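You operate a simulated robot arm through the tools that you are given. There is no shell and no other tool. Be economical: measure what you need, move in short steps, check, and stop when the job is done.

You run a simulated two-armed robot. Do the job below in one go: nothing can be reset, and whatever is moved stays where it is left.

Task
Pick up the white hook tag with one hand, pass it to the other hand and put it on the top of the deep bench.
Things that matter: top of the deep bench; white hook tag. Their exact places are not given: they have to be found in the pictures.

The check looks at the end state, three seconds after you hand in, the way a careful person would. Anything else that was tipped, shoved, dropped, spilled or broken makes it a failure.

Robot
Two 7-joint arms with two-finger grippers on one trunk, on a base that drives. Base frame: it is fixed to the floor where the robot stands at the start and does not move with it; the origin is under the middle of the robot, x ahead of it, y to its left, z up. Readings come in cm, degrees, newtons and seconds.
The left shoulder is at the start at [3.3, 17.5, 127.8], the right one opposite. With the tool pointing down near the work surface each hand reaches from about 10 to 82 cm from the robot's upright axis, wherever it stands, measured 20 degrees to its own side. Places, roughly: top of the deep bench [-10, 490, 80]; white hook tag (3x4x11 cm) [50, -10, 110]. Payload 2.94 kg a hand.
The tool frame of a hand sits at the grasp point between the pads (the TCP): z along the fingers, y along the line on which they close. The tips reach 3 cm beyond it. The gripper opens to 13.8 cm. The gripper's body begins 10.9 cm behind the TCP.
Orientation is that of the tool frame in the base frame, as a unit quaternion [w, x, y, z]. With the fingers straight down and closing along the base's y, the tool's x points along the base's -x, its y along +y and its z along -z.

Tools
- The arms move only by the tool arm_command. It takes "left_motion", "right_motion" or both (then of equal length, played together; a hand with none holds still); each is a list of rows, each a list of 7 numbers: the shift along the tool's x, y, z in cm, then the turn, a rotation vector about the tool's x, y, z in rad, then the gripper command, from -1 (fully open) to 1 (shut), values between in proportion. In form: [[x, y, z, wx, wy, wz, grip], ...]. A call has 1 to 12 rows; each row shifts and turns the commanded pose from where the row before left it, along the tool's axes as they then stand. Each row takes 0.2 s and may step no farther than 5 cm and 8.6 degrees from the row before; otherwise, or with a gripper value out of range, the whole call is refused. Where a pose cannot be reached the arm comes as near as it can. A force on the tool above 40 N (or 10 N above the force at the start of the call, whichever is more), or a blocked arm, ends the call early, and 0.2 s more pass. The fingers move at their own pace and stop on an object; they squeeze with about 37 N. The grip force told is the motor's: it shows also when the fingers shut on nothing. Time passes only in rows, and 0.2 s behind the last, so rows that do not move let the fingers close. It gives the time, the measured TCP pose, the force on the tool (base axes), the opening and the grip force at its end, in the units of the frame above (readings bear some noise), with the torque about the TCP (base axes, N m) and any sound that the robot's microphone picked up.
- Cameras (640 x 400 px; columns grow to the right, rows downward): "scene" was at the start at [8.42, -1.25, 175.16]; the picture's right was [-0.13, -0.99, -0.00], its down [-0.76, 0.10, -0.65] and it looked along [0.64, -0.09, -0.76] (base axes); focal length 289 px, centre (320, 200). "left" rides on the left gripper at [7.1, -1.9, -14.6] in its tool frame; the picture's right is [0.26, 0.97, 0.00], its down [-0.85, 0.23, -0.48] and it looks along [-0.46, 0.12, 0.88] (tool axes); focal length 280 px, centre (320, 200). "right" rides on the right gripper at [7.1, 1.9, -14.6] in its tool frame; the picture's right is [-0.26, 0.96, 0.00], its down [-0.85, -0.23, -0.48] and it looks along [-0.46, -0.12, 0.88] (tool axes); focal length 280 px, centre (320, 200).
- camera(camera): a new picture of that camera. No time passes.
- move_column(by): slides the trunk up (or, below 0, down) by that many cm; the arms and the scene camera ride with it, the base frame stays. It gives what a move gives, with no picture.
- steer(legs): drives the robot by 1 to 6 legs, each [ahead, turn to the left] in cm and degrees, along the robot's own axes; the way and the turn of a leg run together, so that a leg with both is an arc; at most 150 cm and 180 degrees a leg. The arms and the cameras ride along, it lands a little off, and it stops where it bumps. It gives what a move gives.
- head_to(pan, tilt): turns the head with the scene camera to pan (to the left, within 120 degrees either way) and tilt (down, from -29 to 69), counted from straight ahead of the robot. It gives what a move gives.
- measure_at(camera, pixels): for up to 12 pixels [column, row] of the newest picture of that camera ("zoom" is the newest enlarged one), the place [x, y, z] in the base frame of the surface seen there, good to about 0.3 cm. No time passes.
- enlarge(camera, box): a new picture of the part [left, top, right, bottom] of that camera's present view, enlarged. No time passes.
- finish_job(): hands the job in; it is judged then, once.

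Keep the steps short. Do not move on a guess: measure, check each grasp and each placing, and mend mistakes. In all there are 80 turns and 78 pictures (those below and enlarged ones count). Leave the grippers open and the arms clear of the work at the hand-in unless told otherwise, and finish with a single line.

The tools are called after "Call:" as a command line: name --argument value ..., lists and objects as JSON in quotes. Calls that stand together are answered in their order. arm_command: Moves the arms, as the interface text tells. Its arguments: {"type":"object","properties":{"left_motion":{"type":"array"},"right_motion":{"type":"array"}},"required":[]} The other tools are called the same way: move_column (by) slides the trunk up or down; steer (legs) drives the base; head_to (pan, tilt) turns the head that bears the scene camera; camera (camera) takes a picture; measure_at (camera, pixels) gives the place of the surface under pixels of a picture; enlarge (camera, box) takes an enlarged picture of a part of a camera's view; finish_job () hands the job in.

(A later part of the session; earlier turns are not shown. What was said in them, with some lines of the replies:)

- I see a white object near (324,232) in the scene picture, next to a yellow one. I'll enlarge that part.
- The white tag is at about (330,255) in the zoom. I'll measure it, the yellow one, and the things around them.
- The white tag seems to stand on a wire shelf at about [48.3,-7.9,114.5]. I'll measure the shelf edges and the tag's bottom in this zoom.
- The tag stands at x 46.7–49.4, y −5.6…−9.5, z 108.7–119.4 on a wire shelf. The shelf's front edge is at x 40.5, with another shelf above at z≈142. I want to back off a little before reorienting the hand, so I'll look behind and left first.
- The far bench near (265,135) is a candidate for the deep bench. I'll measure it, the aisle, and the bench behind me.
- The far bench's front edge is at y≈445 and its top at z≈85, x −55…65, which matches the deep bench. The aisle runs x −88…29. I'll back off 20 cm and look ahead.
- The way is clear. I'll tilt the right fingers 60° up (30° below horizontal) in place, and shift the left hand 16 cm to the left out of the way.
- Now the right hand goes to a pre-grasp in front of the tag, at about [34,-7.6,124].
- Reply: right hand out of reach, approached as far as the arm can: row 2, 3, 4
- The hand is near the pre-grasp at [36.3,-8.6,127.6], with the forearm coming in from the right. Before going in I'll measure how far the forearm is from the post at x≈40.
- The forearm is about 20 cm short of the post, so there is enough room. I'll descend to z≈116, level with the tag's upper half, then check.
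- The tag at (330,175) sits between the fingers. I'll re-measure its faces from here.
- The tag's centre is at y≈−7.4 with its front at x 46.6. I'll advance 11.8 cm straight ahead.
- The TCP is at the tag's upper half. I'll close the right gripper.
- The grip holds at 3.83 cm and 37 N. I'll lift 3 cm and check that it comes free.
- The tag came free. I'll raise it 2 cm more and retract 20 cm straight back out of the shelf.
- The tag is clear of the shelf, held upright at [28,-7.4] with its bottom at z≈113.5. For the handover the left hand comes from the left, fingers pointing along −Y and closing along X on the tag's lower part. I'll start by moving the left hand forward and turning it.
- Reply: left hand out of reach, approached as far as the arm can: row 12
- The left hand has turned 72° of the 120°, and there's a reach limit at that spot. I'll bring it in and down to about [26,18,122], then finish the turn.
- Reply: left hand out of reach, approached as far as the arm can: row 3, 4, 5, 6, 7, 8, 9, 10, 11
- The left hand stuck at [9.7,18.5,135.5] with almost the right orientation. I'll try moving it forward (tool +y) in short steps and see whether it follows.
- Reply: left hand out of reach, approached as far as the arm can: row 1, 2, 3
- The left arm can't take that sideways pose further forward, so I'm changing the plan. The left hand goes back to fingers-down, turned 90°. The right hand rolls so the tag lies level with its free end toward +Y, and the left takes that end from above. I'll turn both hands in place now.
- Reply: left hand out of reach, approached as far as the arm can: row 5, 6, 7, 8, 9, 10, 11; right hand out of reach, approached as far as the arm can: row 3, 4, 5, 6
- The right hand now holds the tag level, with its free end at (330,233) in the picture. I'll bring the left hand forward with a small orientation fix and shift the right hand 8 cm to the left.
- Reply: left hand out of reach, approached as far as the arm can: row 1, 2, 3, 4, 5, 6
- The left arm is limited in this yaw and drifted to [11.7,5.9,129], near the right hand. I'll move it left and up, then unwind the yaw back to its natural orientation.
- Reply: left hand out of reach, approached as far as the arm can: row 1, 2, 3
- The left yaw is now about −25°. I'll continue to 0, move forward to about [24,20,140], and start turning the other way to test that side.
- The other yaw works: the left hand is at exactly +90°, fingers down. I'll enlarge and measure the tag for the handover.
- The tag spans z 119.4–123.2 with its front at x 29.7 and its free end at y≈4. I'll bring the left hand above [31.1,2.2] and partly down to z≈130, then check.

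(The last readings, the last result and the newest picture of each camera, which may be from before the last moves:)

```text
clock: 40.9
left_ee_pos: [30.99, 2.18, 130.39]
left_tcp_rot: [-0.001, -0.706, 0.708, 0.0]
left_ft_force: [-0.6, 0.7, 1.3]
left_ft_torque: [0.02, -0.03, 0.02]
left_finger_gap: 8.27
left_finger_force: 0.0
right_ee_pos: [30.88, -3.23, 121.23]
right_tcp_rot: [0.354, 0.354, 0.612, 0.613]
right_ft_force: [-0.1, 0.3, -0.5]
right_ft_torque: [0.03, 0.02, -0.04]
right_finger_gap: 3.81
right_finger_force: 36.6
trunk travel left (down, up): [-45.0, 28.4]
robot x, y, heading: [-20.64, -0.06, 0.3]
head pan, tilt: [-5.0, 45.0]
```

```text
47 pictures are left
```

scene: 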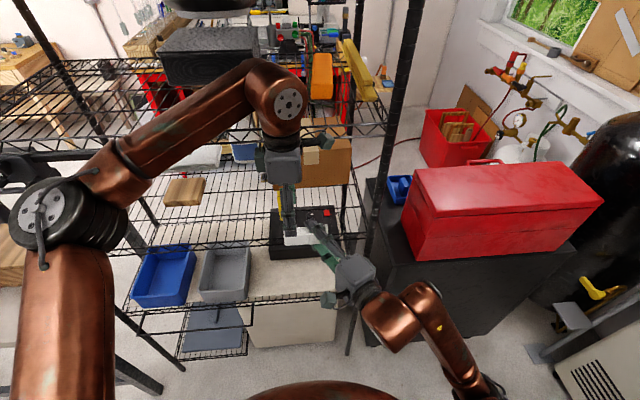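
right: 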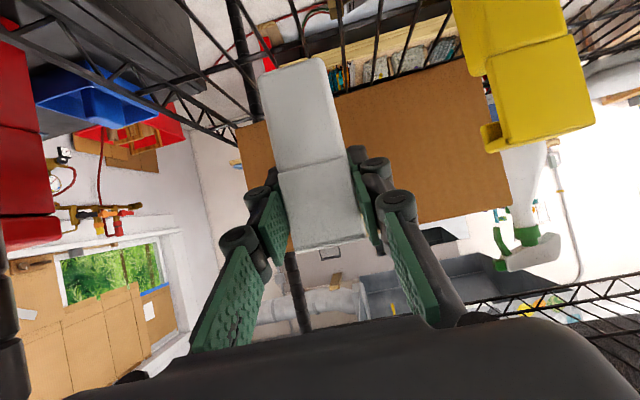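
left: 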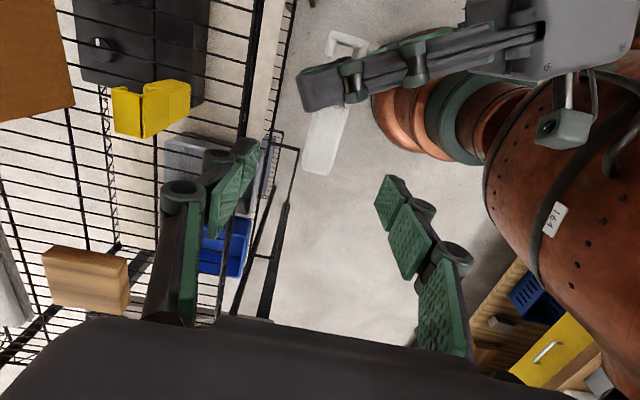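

The tag lies between the left fingers, and the right fingertips are clear of them. I'll descend 7.6 cm to z≈122.8.

Call:
arm_command --left_motion '[[0, 0, 2.5, 0, 0, 0, -0.2], [0, 0, 2.5, 0, 0, 0, -0.2], [0, 0, 1.3, 0, 0, 0, -0.2], [0, 0, 1.3, 0, 0, 0, -0.2], [0, 0, 0, 0, 0, 0, -0.2]]'

Call:
camera --camera "left"

```text
clock: 42.1
left_ee_pos: [31.03, 2.18, 122.54]
left_tcp_rot: [0.0, -0.706, 0.708, -0.001]
left_ft_force: [-0.9, -1.5, -0.9]
left_ft_torque: [-0.02, 0.0, 0.0]
left_finger_gap: 8.29
left_finger_force: 0.0
right_ee_pos: [31.08, -3.17, 121.34]
right_tcp_rot: [0.354, 0.353, 0.612, 0.613]
right_ft_force: [0.0, 1.0, -0.5]
right_ft_torque: [-0.02, 0.01, -0.02]
right_finger_gap: 3.81
right_finger_force: 36.8
trunk travel left (down, up): [-45.0, 28.4]
robot x, y, heading: [-20.91, -0.11, 0.3]
head pan, tilt: [-5.0, 45.0]
```

```text
46 pictures are left
```

left: 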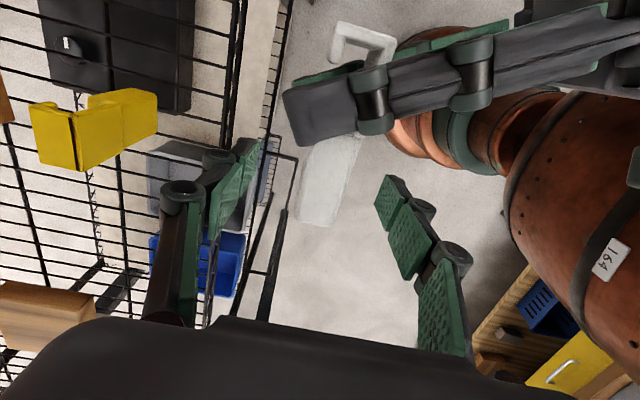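

The left fingers straddle the tag's free end, so I'll close the left gripper.

Call:
arm_command --left_motion '[[0, 0, 0, 0, 0, 0, 0.3], [0, 0, 0, 0, 0, 0, 1], [0, 0, 0, 0, 0, 0, 1], [0, 0, 0, 0, 0, 0, 1], [0, 0, 0, 0, 0, 0, 1], [0, 0, 0, 0, 0, 0, 1], [0, 0, 0, 0, 0, 0, 1]]'

Call:
camera --camera "left"

```text
clock: 43.7
left_ee_pos: [31.01, 2.05, 122.45]
left_tcp_rot: [-0.001, -0.706, 0.708, 0.0]
left_ft_force: [-5.2, -2.3, -0.9]
left_ft_torque: [0.01, 0.14, 0.25]
left_finger_gap: 2.49
left_finger_force: 36.9
right_ee_pos: [31.01, -3.31, 121.3]
right_tcp_rot: [0.354, 0.354, 0.612, 0.612]
right_ft_force: [5.5, 1.6, 1.2]
right_ft_torque: [0.06, -0.08, -0.56]
right_finger_gap: 3.8
right_finger_force: 37.2
trunk travel left (down, up): [-45.0, 28.4]
robot x, y, heading: [-20.3, 0.21, 0.0]
head pan, tilt: [-5.0, 45.0]
```

```text
45 pictures are left
```

left: 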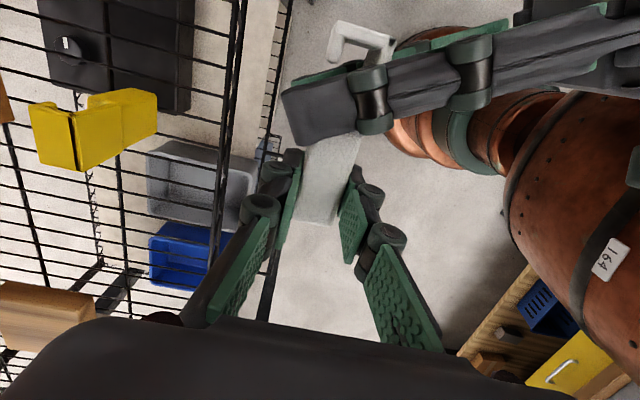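

The left hand grips at 2.49 cm and 37 N. I'll open the right gripper part way and withdraw it straight back along its fingers.

Call:
arm_command --right_motion '[[0, 0, 0, 0, 0, 0, 0], [0, 0, 0, 0, 0, 0, 0], [0, 0, 0, 0, 0, 0, 0], [0, 0, -2, 0, 0, 0, 0], [0, 0, -3, 0, 0, 0, 0], [0, 0, -4, 0, 0, 0, 0], [0, 0, -4, 0, 0, 0, 0], [0, 0, -4, 0, 0, 0, 0]]'

Call:
camera --camera "left"

Call:
camera --camera "scene"

```text
clock: 45.1
left_ee_pos: [31.27, 2.07, 122.55]
left_tcp_rot: [-0.001, 0.707, -0.707, 0.001]
left_ft_force: [3.6, 2.0, -1.6]
left_ft_torque: [0.26, -0.2, 0.24]
left_finger_gap: 2.46
left_finger_force: 36.9
right_ee_pos: [27.59, -8.79, 115.14]
right_tcp_rot: [0.401, 0.288, 0.69, 0.529]
right_ft_force: [-4.0, -3.2, 2.2]
right_ft_torque: [0.08, -0.14, -0.01]
right_finger_gap: 7.02
right_finger_force: 0.8
right hand out of reach, approached as far as the arm can: row 4, 5, 6, 7
trunk travel left (down, up): [-45.0, 28.4]
robot x, y, heading: [-20.62, -0.17, 0.0]
head pan, tilt: [-5.0, 45.0]
stopped in row 7 (right hand): the arm was blocked; the commanded pose is now the measured one
```

```text
44 pictures are left
```

left: 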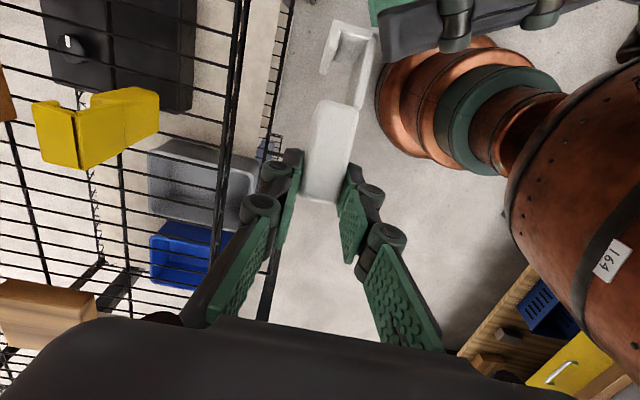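

```text
43 pictures are left
```

scene: 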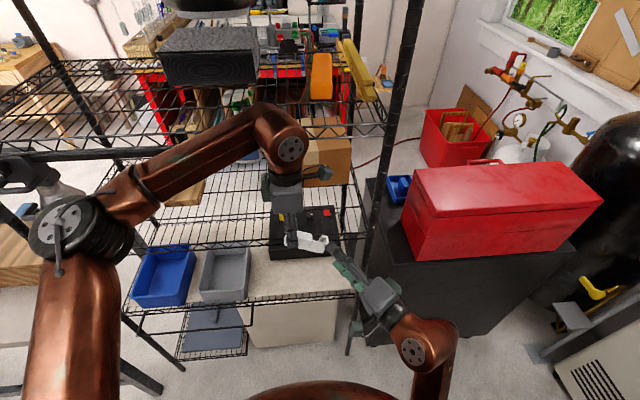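

The right hand dipped as it retreated and its upper finger may be touching the tag. I'll look closely.

Call:
enlarge --camera "scene" --box '[260, 180, 420, 300]'

Call:
camera --camera "right"

```text
3.33 times, centred on (340, 240) of scene
```

zoom: 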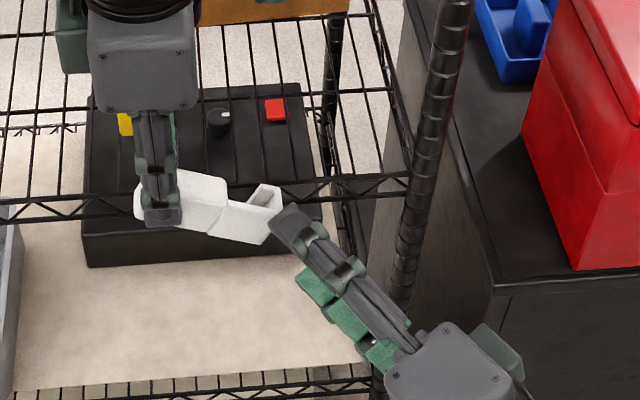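

```text
41 pictures are left
```

right: 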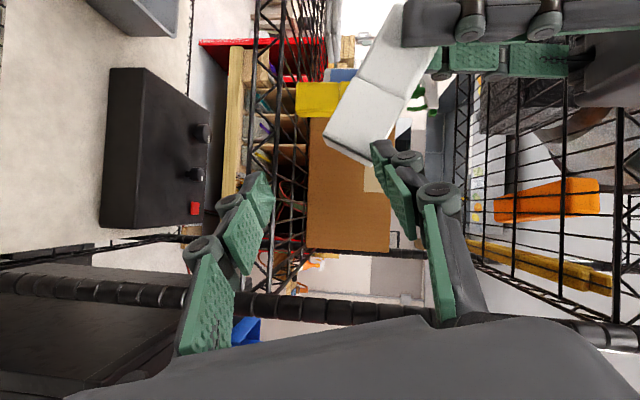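

The tag is still in the left grip but turned about 20°, with its hook end down, and the right upper finger touches that end. I'll slide the right hand slightly up and to the right, away from it.

Call:
arm_command --right_motion '[[-0.12, 0.48, -0.06, 0, 0, 0, 0], [-2.64, -0.15, -1.58, 0, 0, 0, 0], [-2.64, -0.15, -1.58, 0, 0, 0, 0], [-2.64, -0.15, -1.58, 0, 0, 0, 0], [-2.64, -0.15, -1.58, 0, 0, 0, 0]]'

Call:
enlarge --camera "scene" --box '[260, 180, 420, 300]'

Call:
camera --camera "left"

```text
clock: 46.3
left_ee_pos: [31.18, 2.02, 122.67]
left_tcp_rot: [0.0, -0.707, 0.708, 0.0]
left_ft_force: [-0.5, -1.4, 0.0]
left_ft_torque: [0.06, -0.03, -0.01]
left_finger_gap: 2.51
left_finger_force: 36.5
right_ee_pos: [27.95, -20.89, 118.13]
right_tcp_rot: [0.4, 0.289, 0.689, 0.531]
right_ft_force: [1.5, -0.7, -0.8]
right_ft_torque: [0.0, -0.02, 0.03]
right_finger_gap: 6.88
right_finger_force: 0.0
right hand out of reach, approached as far as the arm can: row 2
trunk travel left (down, up): [-45.0, 28.4]
robot x, y, heading: [-21.03, 0.1, 0.2]
head pan, tilt: [-5.0, 45.0]
```

```text
3.33 times, centred on (340, 240) of scene
```

zoom: 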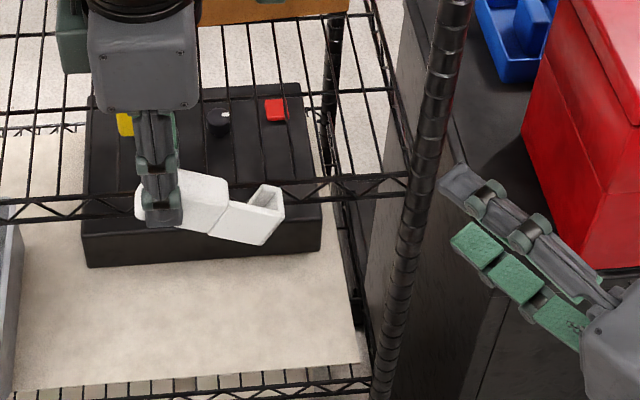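

```text
39 pictures are left
```

left: 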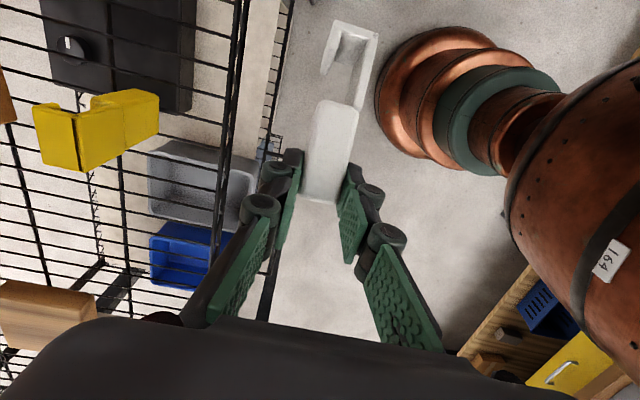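

The right hand is free and the left holds the tag. I'll measure the tag's points to get its tilt.

Call:
measure_at --camera "zoom" --pixels '[[190, 180], [222, 190], [240, 207], [262, 187], [278, 205], [265, 238], [215, 230], [185, 222], [138, 205], [140, 190], [235, 230], [250, 240]]'

Call:
measure_at --camera "left" --pixels '[[350, 30], [375, 38], [360, 105], [325, 70], [335, 105], [320, 190], [325, 150]]'

```text
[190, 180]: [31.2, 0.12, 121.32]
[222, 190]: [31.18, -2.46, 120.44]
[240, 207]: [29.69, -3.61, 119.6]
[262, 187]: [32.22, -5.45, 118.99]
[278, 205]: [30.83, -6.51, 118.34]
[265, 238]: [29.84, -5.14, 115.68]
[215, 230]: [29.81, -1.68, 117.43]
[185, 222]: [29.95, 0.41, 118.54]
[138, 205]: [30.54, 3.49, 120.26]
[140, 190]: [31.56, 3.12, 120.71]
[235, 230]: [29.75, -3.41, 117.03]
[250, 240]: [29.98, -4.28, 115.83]
```

```text
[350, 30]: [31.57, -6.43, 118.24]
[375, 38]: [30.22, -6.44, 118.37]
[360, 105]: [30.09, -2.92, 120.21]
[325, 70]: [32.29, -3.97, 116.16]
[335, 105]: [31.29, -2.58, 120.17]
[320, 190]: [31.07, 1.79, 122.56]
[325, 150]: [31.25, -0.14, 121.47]
```

The tag's hook end points about 27° down, which I can offset with hand tilt at placing. Before driving I'll look to the left and behind to check the aisle.

Call:
head_to --pan 118 --tilt 45

Call:
camera --camera "scene"

Call:
measure_at --camera "scene" --pixels '[[60, 380], [150, 370], [250, 290], [340, 190], [170, 180], [450, 300], [450, 200], [520, 60], [240, 170], [480, 390]]'

Call:
head_to --pan 75 --tilt 30

Call:
camera --camera "scene"

```text
clock: 48.3
left_ee_pos: [31.21, 2.14, 122.58]
left_tcp_rot: [0.0, -0.707, 0.707, -0.001]
left_ft_force: [1.3, -0.1, 0.3]
left_ft_torque: [0.05, 0.01, 0.0]
left_finger_gap: 2.5
left_finger_force: 37.1
right_ee_pos: [27.94, -20.63, 118.13]
right_tcp_rot: [0.4, 0.288, 0.69, 0.53]
right_ft_force: [0.6, -1.2, -0.5]
right_ft_torque: [-0.01, 0.03, 0.02]
right_finger_gap: 6.88
right_finger_force: 0.2
trunk travel left (down, up): [-45.0, 28.4]
robot x, y, heading: [-20.55, 0.09, 0.4]
head pan, tilt: [118.0, 45.0]
```

```text
38 pictures are left
```

scene: 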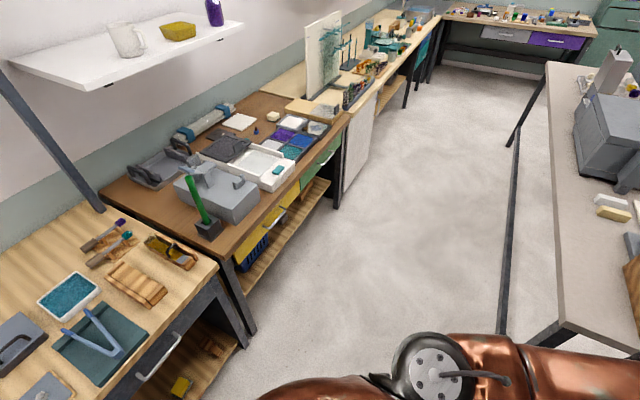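

```text
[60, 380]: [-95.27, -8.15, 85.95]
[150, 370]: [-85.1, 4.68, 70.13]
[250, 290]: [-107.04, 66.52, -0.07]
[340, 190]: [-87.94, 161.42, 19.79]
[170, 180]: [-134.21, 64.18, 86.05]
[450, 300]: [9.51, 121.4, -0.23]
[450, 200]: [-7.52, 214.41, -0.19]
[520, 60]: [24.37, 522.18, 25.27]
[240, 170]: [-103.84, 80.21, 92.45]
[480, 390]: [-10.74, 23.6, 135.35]
```

```text
clock: 49.4
left_ee_pos: [31.04, 2.27, 122.57]
left_tcp_rot: [0.0, 0.707, -0.707, 0.001]
left_ft_force: [0.5, -0.4, 0.2]
left_ft_torque: [0.02, -0.01, 0.03]
left_finger_gap: 2.49
left_finger_force: 37.5
right_ee_pos: [27.87, -20.78, 118.15]
right_tcp_rot: [0.401, 0.288, 0.69, 0.53]
right_ft_force: [0.4, 0.1, 0.9]
right_ft_torque: [0.01, -0.03, 0.01]
right_finger_gap: 6.9
right_finger_force: 0.1
trunk travel left (down, up): [-45.0, 28.4]
robot x, y, heading: [-20.4, -0.15, 0.1]
head pan, tilt: [75.0, 30.0]
```

```text
37 pictures are left
```

scene: 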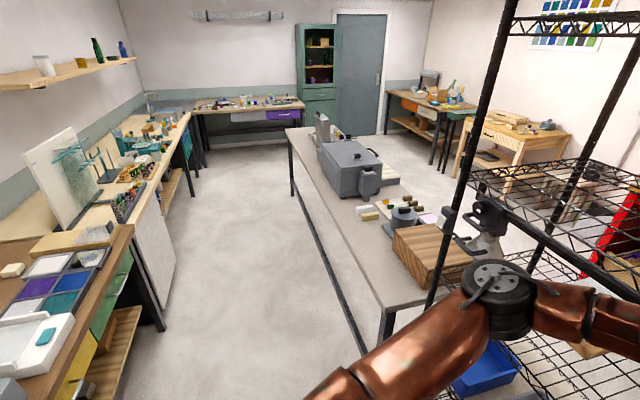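

The aisle runs about x −85…29. I'll back up 9 cm, turn left 90°, and look along the aisle before driving on.

Call:
steer --legs '[[-9, 0], [0, 90]]'

Call:
head_to --pan 0 --tilt 30

Call:
camera --camera "scene"

```text
clock: 54.5
left_ee_pos: [-33.64, 51.63, 122.61]
left_tcp_rot: [0.0, 1.0, 0.018, 0.002]
left_ft_force: [0.1, -0.3, -0.2]
left_ft_torque: [-0.01, 0.0, 0.01]
left_finger_gap: 2.51
left_finger_force: 36.9
right_ee_pos: [-10.64, 49.32, 118.17]
right_tcp_rot: [-0.104, -0.298, 0.686, 0.655]
right_ft_force: [-0.4, -0.6, -0.3]
right_ft_torque: [-0.03, 0.0, 0.02]
right_finger_gap: 6.91
right_finger_force: 0.0
trunk travel left (down, up): [-45.0, 28.4]
robot x, y, heading: [-29.5, 0.1, 92.5]
head pan, tilt: [75.0, 30.0]
```

```text
clock: 55.9
left_ee_pos: [-33.47, 51.52, 122.7]
left_tcp_rot: [-0.001, 1.0, 0.019, 0.0]
left_ft_force: [-0.4, 0.3, -0.5]
left_ft_torque: [0.02, 0.0, -0.03]
left_finger_gap: 2.48
left_finger_force: 37.5
right_ee_pos: [-10.7, 49.16, 118.15]
right_tcp_rot: [-0.104, -0.298, 0.686, 0.655]
right_ft_force: [0.4, 0.8, 0.6]
right_ft_torque: [-0.01, 0.02, 0.02]
right_finger_gap: 6.91
right_finger_force: 0.0
trunk travel left (down, up): [-45.0, 28.4]
robot x, y, heading: [-29.08, -0.42, 92.1]
head pan, tilt: [0.0, 30.0]
```

```text
36 pictures are left
```

scene: 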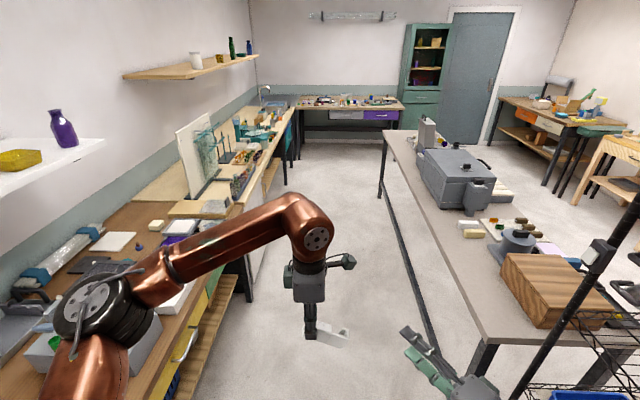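

The left elbow is near the wall benches. I'll measure it, the items beside the path and the right hand.

Call:
measure_at --camera "scene" --pixels '[[70, 300], [120, 290], [65, 365], [205, 135], [212, 175], [240, 70], [95, 150], [255, 165], [427, 120], [470, 395], [440, 160], [265, 90]]'

```text
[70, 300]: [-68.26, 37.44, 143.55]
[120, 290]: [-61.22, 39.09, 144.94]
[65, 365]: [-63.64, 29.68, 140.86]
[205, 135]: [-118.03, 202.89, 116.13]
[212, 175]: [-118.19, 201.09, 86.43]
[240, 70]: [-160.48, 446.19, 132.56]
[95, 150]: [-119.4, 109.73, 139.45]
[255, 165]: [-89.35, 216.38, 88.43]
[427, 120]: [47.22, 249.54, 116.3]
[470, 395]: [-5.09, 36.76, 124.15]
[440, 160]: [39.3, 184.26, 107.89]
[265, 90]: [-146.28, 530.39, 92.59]
```

Everything is clear. I'll correct the heading slightly and drive 330 cm along the aisle.

Call:
steer --legs '[[0, -2.5], [120, 0], [120, 0], [90, 0]]'

Call:
camera --camera "scene"

```text
clock: 72.3
left_ee_pos: [-28.13, 378.6, 122.51]
left_tcp_rot: [-0.001, 1.0, -0.005, 0.001]
left_ft_force: [0.2, 0.8, -0.2]
left_ft_torque: [-0.01, 0.04, 0.01]
left_finger_gap: 2.48
left_finger_force: 37.0
right_ee_pos: [-5.29, 375.16, 117.94]
right_tcp_rot: [-0.088, -0.281, 0.694, 0.657]
right_ft_force: [0.4, 1.3, 0.1]
right_ft_torque: [0.02, -0.04, 0.02]
right_finger_gap: 6.91
right_finger_force: 0.2
trunk travel left (down, up): [-45.0, 28.4]
robot x, y, heading: [-26.65, 327.22, 89.7]
head pan, tilt: [0.0, 30.0]
```

```text
35 pictures are left
```

scene: 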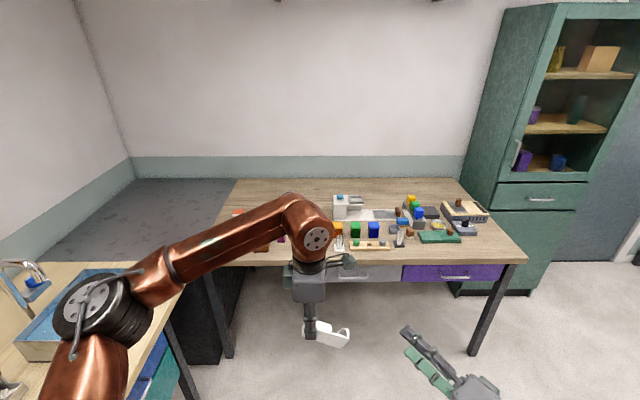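

The bench top has many items, so I'll enlarge it to find a free patch.

Call:
enlarge --camera "scene" --box '[210, 165, 530, 275]'

```text
2.00 times, centred on (370, 220) of scene
```

zoom: 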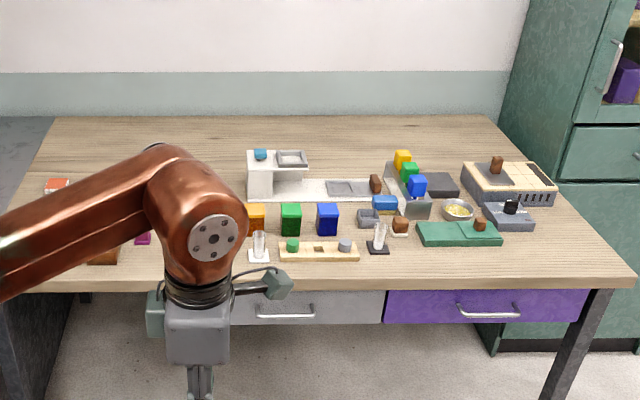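

The front-right corner at zoom (560,250) and the back strip look free. I'll measure those points and the items bordering them.

Call:
measure_at --camera "zoom" --pixels '[[420, 245], [500, 245], [535, 225], [540, 280], [440, 283], [600, 275], [555, 205], [545, 240], [370, 283], [378, 252], [355, 260], [330, 140]]'

```text
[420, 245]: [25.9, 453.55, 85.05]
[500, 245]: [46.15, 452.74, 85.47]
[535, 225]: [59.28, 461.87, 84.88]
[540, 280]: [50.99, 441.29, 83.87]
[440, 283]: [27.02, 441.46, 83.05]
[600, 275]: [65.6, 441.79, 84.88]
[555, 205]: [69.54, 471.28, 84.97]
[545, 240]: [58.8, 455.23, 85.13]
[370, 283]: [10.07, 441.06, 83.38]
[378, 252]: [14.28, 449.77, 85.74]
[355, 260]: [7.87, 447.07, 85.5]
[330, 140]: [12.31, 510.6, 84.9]
```

A free patch about 18 cm square lies at the front-right corner, around [57,450,85], with the front edge at y≈441. I'll drive to about (52,384): forward 10, turn right, drive 91, and turn back to face the bench.

Call:
steer --legs '[[10, 0], [0, -58.8], [91, 0], [0, 59]]'

Call:
head_to --pan 0 --tilt 45

Call:
camera --camera "scene"

```text
clock: 83.1
left_ee_pos: [52.56, 434.65, 122.56]
left_tcp_rot: [-0.001, 1.0, -0.015, 0.001]
left_ft_force: [0.2, 0.4, 0.6]
left_ft_torque: [0.02, -0.03, -0.01]
left_finger_gap: 2.47
left_finger_force: 37.1
right_ee_pos: [75.29, 430.74, 118.11]
right_tcp_rot: [-0.083, -0.275, 0.695, 0.659]
right_ft_force: [-0.9, -0.3, 0.2]
right_ft_torque: [-0.04, -0.02, -0.01]
right_finger_gap: 6.91
right_finger_force: 0.0
trunk travel left (down, up): [-45.0, 28.4]
robot x, y, heading: [53.5, 382.91, 88.6]
head pan, tilt: [0.0, 30.0]
```

```text
clock: 83.8
left_ee_pos: [52.64, 434.56, 122.57]
left_tcp_rot: [0.0, 1.0, -0.015, 0.001]
left_ft_force: [-0.5, -0.3, -0.3]
left_ft_torque: [-0.01, 0.02, 0.0]
left_finger_gap: 2.5
left_finger_force: 37.1
right_ee_pos: [75.32, 430.75, 118.14]
right_tcp_rot: [-0.082, -0.274, 0.696, 0.658]
right_ft_force: [-0.8, 0.4, 0.0]
right_ft_torque: [-0.01, -0.02, -0.02]
right_finger_gap: 6.88
right_finger_force: 0.1
trunk travel left (down, up): [-45.0, 28.4]
robot x, y, heading: [53.29, 382.83, 88.9]
head pan, tilt: [0.0, 45.0]
```

```text
33 pictures are left
```

scene: 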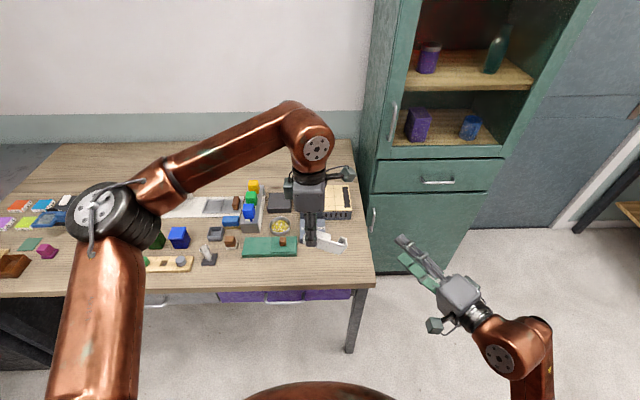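

I'm facing the corner patch at about (335,265). I'll measure the corner and the bordering items, and the cabinet and right hand too.

Call:
measure_at --camera "scene" --pixels '[[371, 286], [362, 230], [335, 268], [298, 255], [300, 282], [245, 256], [350, 220], [330, 215], [375, 190], [430, 225], [345, 240], [105, 210]]'

Call:
enlarge --camera "scene" --box '[230, 190, 390, 300]'

```text
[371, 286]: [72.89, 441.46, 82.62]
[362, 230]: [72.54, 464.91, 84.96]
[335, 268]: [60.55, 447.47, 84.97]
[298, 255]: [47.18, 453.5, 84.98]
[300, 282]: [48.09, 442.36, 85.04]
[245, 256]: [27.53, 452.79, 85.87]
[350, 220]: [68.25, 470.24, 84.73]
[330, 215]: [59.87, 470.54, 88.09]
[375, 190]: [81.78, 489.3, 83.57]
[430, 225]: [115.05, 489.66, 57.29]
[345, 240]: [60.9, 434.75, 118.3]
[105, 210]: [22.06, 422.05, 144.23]
```

```text
3.64 times, centred on (310, 245) of scene
```

zoom: 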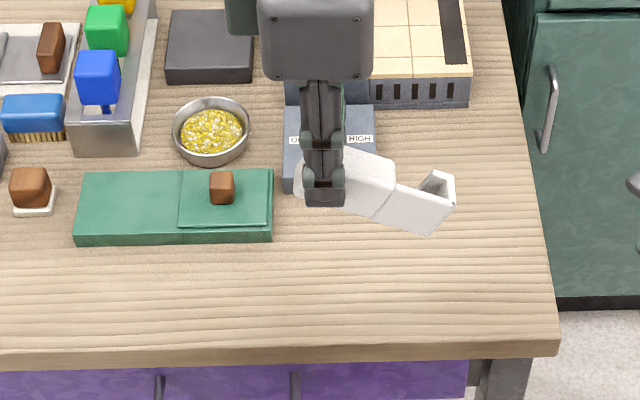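

The free patch is x 48–72, y 442–458. I'll lower the trunk 20 cm and tilt the left hand 27° to level the tag, still in front of the bench edge.

Call:
move_column --by -20

Call:
arm_command --left_motion '[[0, 0, 0, 0, 0.118, 0, 1], [0, 0, 0, 0, 0.118, 0, 1], [0, 0, 0, 0, 0.118, 0, 1], [0, 0, 0, 0, 0.118, 0, 1], [0, 0, 0, 0, 0, 0, 1]]'

Call:
camera --camera "scene"

Call:
camera --camera "left"

```text
clock: 86.0
left_ee_pos: [52.51, 434.53, 102.79]
left_tcp_rot: [-0.002, 1.0, -0.014, 0.001]
left_ft_force: [0.2, -0.6, -0.3]
left_ft_torque: [0.01, 0.04, 0.0]
left_finger_gap: 2.46
left_finger_force: 36.8
right_ee_pos: [75.42, 431.93, 96.03]
right_tcp_rot: [-0.091, -0.273, 0.71, 0.643]
right_ft_force: [-0.1, 0.6, -0.6]
right_ft_torque: [-0.03, -0.02, -0.01]
right_finger_gap: 6.91
right_finger_force: 0.0
trunk travel left (down, up): [-25.0, 48.4]
robot x, y, heading: [53.25, 383.12, 88.6]
head pan, tilt: [0.0, 45.0]
```

```text
clock: 87.2
left_ee_pos: [52.6, 434.63, 102.68]
left_tcp_rot: [0.003, 0.972, -0.014, 0.234]
left_ft_force: [-0.2, -0.9, -0.2]
left_ft_torque: [0.0, -0.01, 0.01]
left_finger_gap: 2.5
left_finger_force: 36.5
right_ee_pos: [75.49, 431.98, 96.03]
right_tcp_rot: [-0.091, -0.273, 0.71, 0.642]
right_ft_force: [0.5, 0.3, 1.1]
right_ft_torque: [-0.03, -0.01, -0.01]
right_finger_gap: 6.89
right_finger_force: 0.0
trunk travel left (down, up): [-25.0, 48.4]
robot x, y, heading: [53.46, 383.29, 88.6]
head pan, tilt: [0.0, 45.0]
```

```text
31 pictures are left
```

scene: 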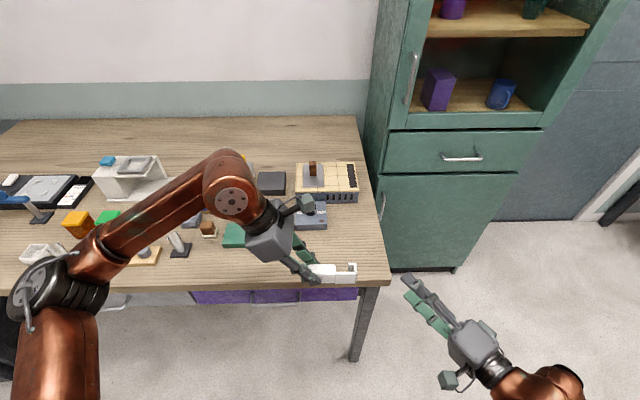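

```text
30 pictures are left
```

left: 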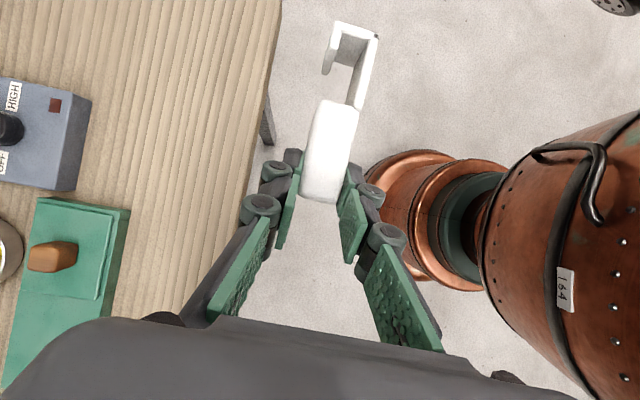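

The tag looks level now. I'll measure it.

Call:
enlarge --camera "scene" --box '[240, 190, 400, 300]'

Call:
measure_at --camera "left" --pixels '[[362, 30], [358, 95], [325, 190], [335, 120], [350, 25], [327, 65]]'

```text
3.64 times, centred on (320, 245) of scene
```

zoom: 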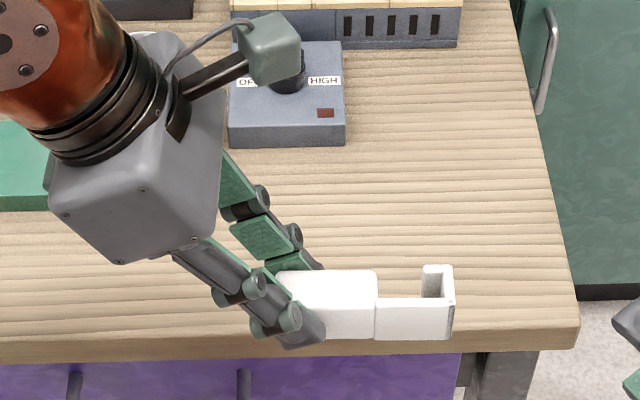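

```text
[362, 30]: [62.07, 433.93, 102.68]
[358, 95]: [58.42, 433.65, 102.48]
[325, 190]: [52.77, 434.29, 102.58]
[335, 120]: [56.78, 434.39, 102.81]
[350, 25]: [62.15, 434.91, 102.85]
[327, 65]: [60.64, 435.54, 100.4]
```

The tag is level: top z 102.7, bottom about 98.8, x 51–62.5. I'll move it 15 cm forward and 3.5 cm right over the patch, then down 11 cm and check.

Call:
arm_command --left_motion '[[0.78, -3.75, 0.397, 0, 0, 0, 1], [0.78, -3.75, 0.397, 0, 0, 0, 1], [0.78, -3.75, 0.397, 0, 0, 0, 1], [0.78, -3.75, 0.397, 0, 0, 0, 1], [-1.248, 0, 2.45, 0, 0, 0, 1], [-1.248, 0, 2.45, 0, 0, 0, 1], [-1.248, 0, 2.45, 0, 0, 0, 1], [-1.248, 0, 2.45, 0, 0, 0, 1], [0, 0, 0, 0, 0, 0, 1]]'

Call:
enlarge --camera "scene" --box '[220, 170, 400, 300]'

Call:
camera --camera "left"

```text
clock: 89.2
left_ee_pos: [56.57, 449.41, 91.77]
left_tcp_rot: [0.003, 0.972, -0.015, 0.235]
left_ft_force: [0.1, -0.3, 0.1]
left_ft_torque: [0.0, 0.01, -0.02]
left_finger_gap: 2.45
left_finger_force: 36.8
right_ee_pos: [75.47, 431.95, 96.0]
right_tcp_rot: [-0.091, -0.274, 0.71, 0.642]
right_ft_force: [-0.5, -0.1, -0.7]
right_ft_torque: [-0.01, -0.01, 0.02]
right_finger_gap: 6.89
right_finger_force: 0.1
trunk travel left (down, up): [-25.0, 48.4]
robot x, y, heading: [53.61, 383.11, 88.8]
head pan, tilt: [0.0, 45.0]
```

```text
3.08 times, centred on (310, 235) of scene
```

zoom: 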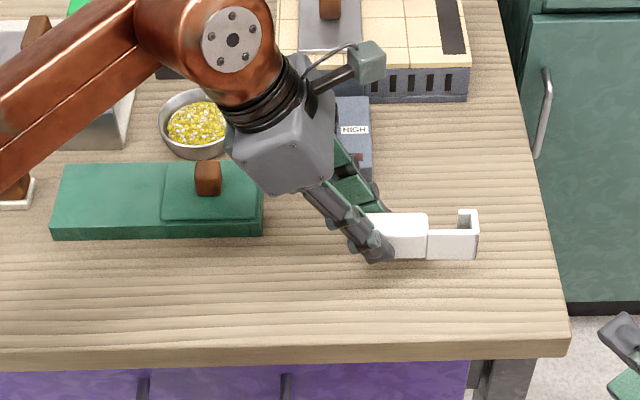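

```text
27 pictures are left
```

left: 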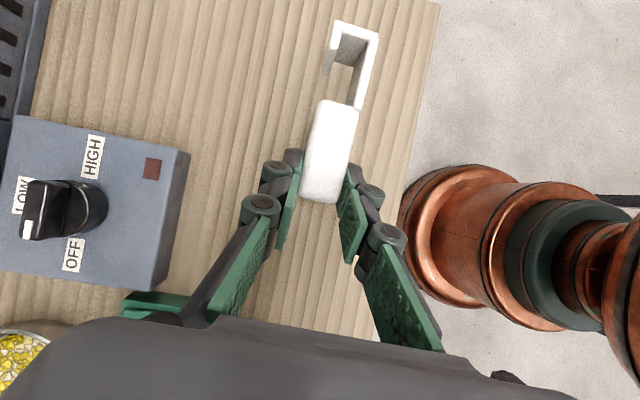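

The tag is over the free patch with about 3 cm left to go. I'll measure the gap to the grey box and the tag's height.

Call:
measure_at --camera "left" --pixels '[[185, 160], [155, 288], [165, 250], [325, 190], [362, 30], [327, 65], [250, 120], [135, 310]]'

Call:
measure_at --camera "zoom" --pixels '[[440, 255], [410, 253], [470, 257]]'

```text
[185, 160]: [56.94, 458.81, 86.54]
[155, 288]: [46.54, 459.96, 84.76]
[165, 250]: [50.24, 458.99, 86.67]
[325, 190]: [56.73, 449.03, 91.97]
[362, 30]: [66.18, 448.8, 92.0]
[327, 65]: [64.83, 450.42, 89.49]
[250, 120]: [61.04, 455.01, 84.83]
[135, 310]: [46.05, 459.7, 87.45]
```

```text
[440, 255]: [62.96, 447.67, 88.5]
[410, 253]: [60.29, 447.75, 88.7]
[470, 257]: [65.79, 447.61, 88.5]
```

The grey box is 9 cm away and the tag's bottom is at about z 88.2, over the bench at 85. I'll lower about 3 cm gently while watching force.

Call:
arm_command --left_motion '[[-0.454, 0, 0.891, 0, 0, 0, 1], [-0.454, 0, 0.891, 0, 0, 0, 1], [-0.27, 0, 0.53, 0, 0, 0, 1], [-0.14, 0, 0.27, 0, 0, 0, 1], [0, 0, 0, 0, 0, 0, 1]]'

Call:
enlarge --camera "scene" --box '[280, 200, 380, 270]'

```text
clock: 90.4
left_ee_pos: [56.53, 449.45, 89.08]
left_tcp_rot: [0.001, 0.972, -0.013, 0.236]
left_ft_force: [-2.2, 1.1, 13.0]
left_ft_torque: [0.0, 0.19, -0.03]
left_finger_gap: 2.5
left_finger_force: 37.6
right_ee_pos: [75.39, 431.89, 96.08]
right_tcp_rot: [-0.091, -0.273, 0.71, 0.642]
right_ft_force: [0.3, -0.1, -1.0]
right_ft_torque: [0.03, -0.02, -0.02]
right_finger_gap: 6.89
right_finger_force: 0.1
trunk travel left (down, up): [-25.0, 48.4]
robot x, y, heading: [53.33, 382.71, 88.6]
head pan, tilt: [0.0, 45.0]
```

```text
5.71 times, centred on (330, 235) of scene
```

zoom: 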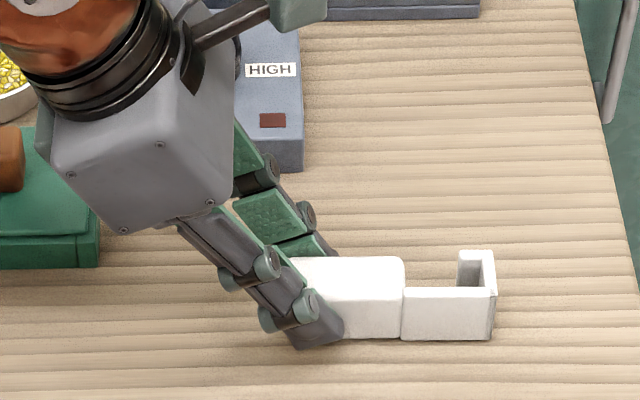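

There is contact at 13 N, with the tag resting on the bench. I'll ease off slightly and open the left gripper.

Call:
arm_command --left_motion '[[0.07, 0, -0.13, 0, 0, 0, 1], [0, 0, 0, 0, 0, 0, 0.45], [0, 0, 0, 0, 0, 0, 0.3], [0, 0, 0, 0, 0, 0, 0.1], [0, 0, 0, 0, 0, 0, 0.1], [0, 0, 0, 0, 0, 0, 0.1]]'

Call:
enlarge --camera "scene" --box '[280, 200, 380, 270]'

Call:
camera --camera "left"

```text
clock: 91.8
left_ee_pos: [56.63, 449.58, 88.86]
left_tcp_rot: [0.003, 0.972, -0.015, 0.235]
left_ft_force: [-0.3, 0.5, -0.4]
left_ft_torque: [0.03, -0.01, 0.0]
left_finger_gap: 6.2
left_finger_force: 0.1
right_ee_pos: [75.51, 432.0, 96.01]
right_tcp_rot: [-0.092, -0.273, 0.71, 0.642]
right_ft_force: [1.1, 0.6, -0.1]
right_ft_torque: [0.01, -0.01, -0.04]
right_finger_gap: 6.9
right_finger_force: 0.0
trunk travel left (down, up): [-25.0, 48.4]
robot x, y, heading: [53.6, 382.73, 88.6]
head pan, tilt: [0.0, 45.0]
```

```text
5.71 times, centred on (330, 235) of scene
```

zoom: 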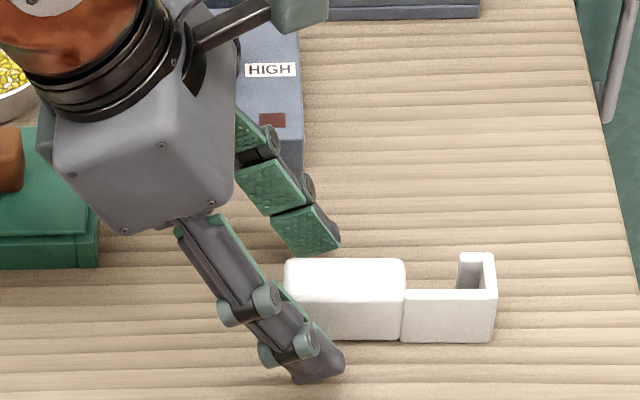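

```text
24 pictures are left
```

left: 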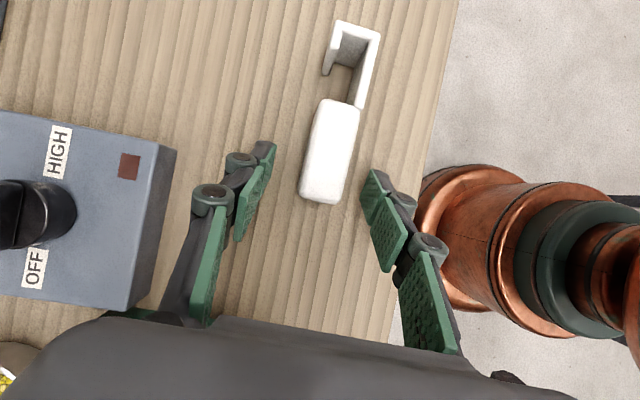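

The tag is released and stands on its side on the bench. I'll raise the left hand straight up 18 cm and then draw it back, opening both grippers.

Call:
arm_command --left_motion '[[0.91, 0, -1.78, 0, 0, 0, 0.1], [1.36, 0, -2.67, 0, 0, 0, 0.1], [1.8, 0, -3.56, 0, 0, 0, 0.1], [1.8, 0, -3.56, 0, 0, 0, 0], [1.8, 0, -3.56, 0, 0, 0, -0.5], [0, 4, 0, 0, 0, 0, -1], [0, 4, 0, 0, 0, 0, -1], [0, 4, 0, 0, 0, 0, -1], [0, 0, 0, 0, 0, 0, -1], [0, 0, 0, 0, 0, 0, -1]]'

Call:
camera --camera "scene"

```text
clock: 94.0
left_ee_pos: [56.05, 437.38, 105.55]
left_tcp_rot: [0.002, 0.972, -0.013, 0.235]
left_ft_force: [0.6, -0.1, -0.2]
left_ft_torque: [0.01, 0.0, -0.01]
left_finger_gap: 13.82
left_finger_force: 0.1
right_ee_pos: [75.49, 432.04, 95.99]
right_tcp_rot: [-0.091, -0.273, 0.711, 0.642]
right_ft_force: [0.2, 0.6, -0.7]
right_ft_torque: [0.01, 0.02, 0.02]
right_finger_gap: 6.91
right_finger_force: 0.0
trunk travel left (down, up): [-25.0, 48.4]
robot x, y, heading: [53.23, 382.64, 88.6]
head pan, tilt: [0.0, 45.0]
```

```text
23 pictures are left
```

scene: 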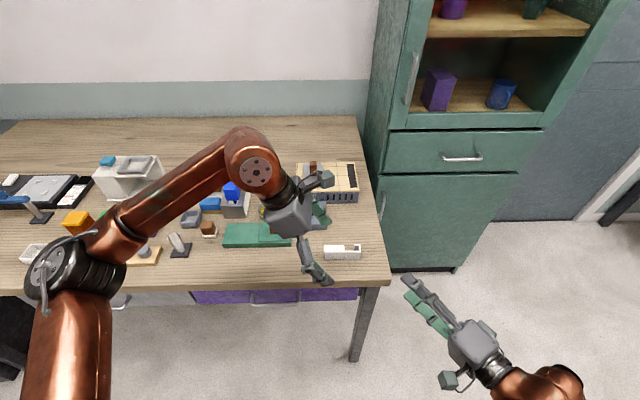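

The tag stands on the bench on its own. I'll open the right gripper, back the robot off 20 cm, and take a last look.

Call:
arm_command --right_motion '[[0, 0, 0, 0, 0, 0, -0.5], [0, 0, 0, 0, 0, 0, -1], [0, 0, 0, 0, 0, 0, -1], [0, 0, 0, 0, 0, 0, -1]]'

Call:
steer --legs '[[-20, 0]]'

Call:
enlarge --camera "scene" --box '[180, 100, 420, 260]'

```text
clock: 95.0
left_ee_pos: [55.96, 437.39, 105.64]
left_tcp_rot: [0.002, 0.972, -0.014, 0.235]
left_ft_force: [-0.1, -0.4, 0.5]
left_ft_torque: [0.03, -0.01, 0.0]
left_finger_gap: 13.79
left_finger_force: 0.0
right_ee_pos: [75.45, 432.06, 96.06]
right_tcp_rot: [-0.091, -0.273, 0.711, 0.642]
right_ft_force: [-0.3, 0.2, -0.6]
right_ft_torque: [0.02, 0.02, 0.0]
right_finger_gap: 13.82
right_finger_force: 0.2
trunk travel left (down, up): [-25.0, 48.4]
robot x, y, heading: [53.62, 383.08, 88.6]
head pan, tilt: [0.0, 45.0]
```

```text
clock: 96.6
left_ee_pos: [55.83, 417.37, 105.7]
left_tcp_rot: [0.002, 0.972, -0.016, 0.235]
left_ft_force: [0.0, 0.3, -0.4]
left_ft_torque: [0.05, -0.01, 0.03]
left_finger_gap: 13.84
left_finger_force: 0.1
right_ee_pos: [75.27, 411.76, 96.0]
right_tcp_rot: [-0.09, -0.272, 0.71, 0.643]
right_ft_force: [0.5, 0.8, -0.3]
right_ft_torque: [-0.04, -0.01, -0.02]
right_finger_gap: 13.81
right_finger_force: 0.0
trunk travel left (down, up): [-25.0, 48.4]
robot x, y, heading: [53.12, 362.94, 88.0]
head pan, tilt: [0.0, 45.0]
```

```text
2.50 times, centred on (300, 180) of scene
```

zoom: 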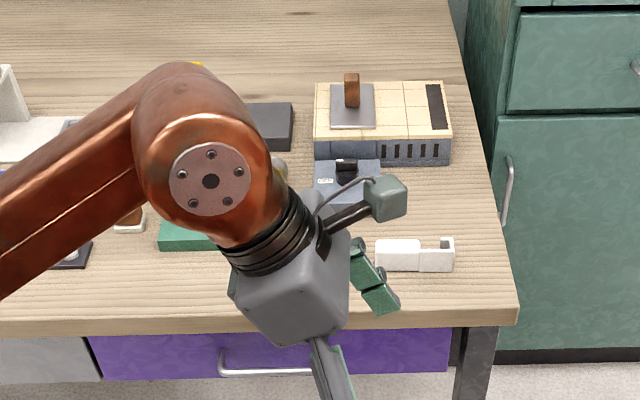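

The tag rests on the bench top, nothing else has moved, and both hands are open and clear. I'm handing in.

Call:
finish_job

```text
The job is handed in.
```

The white hook tag was picked up with the right hand, passed to the left, and now rests on its side at the front-right corner of the deep bench's top.
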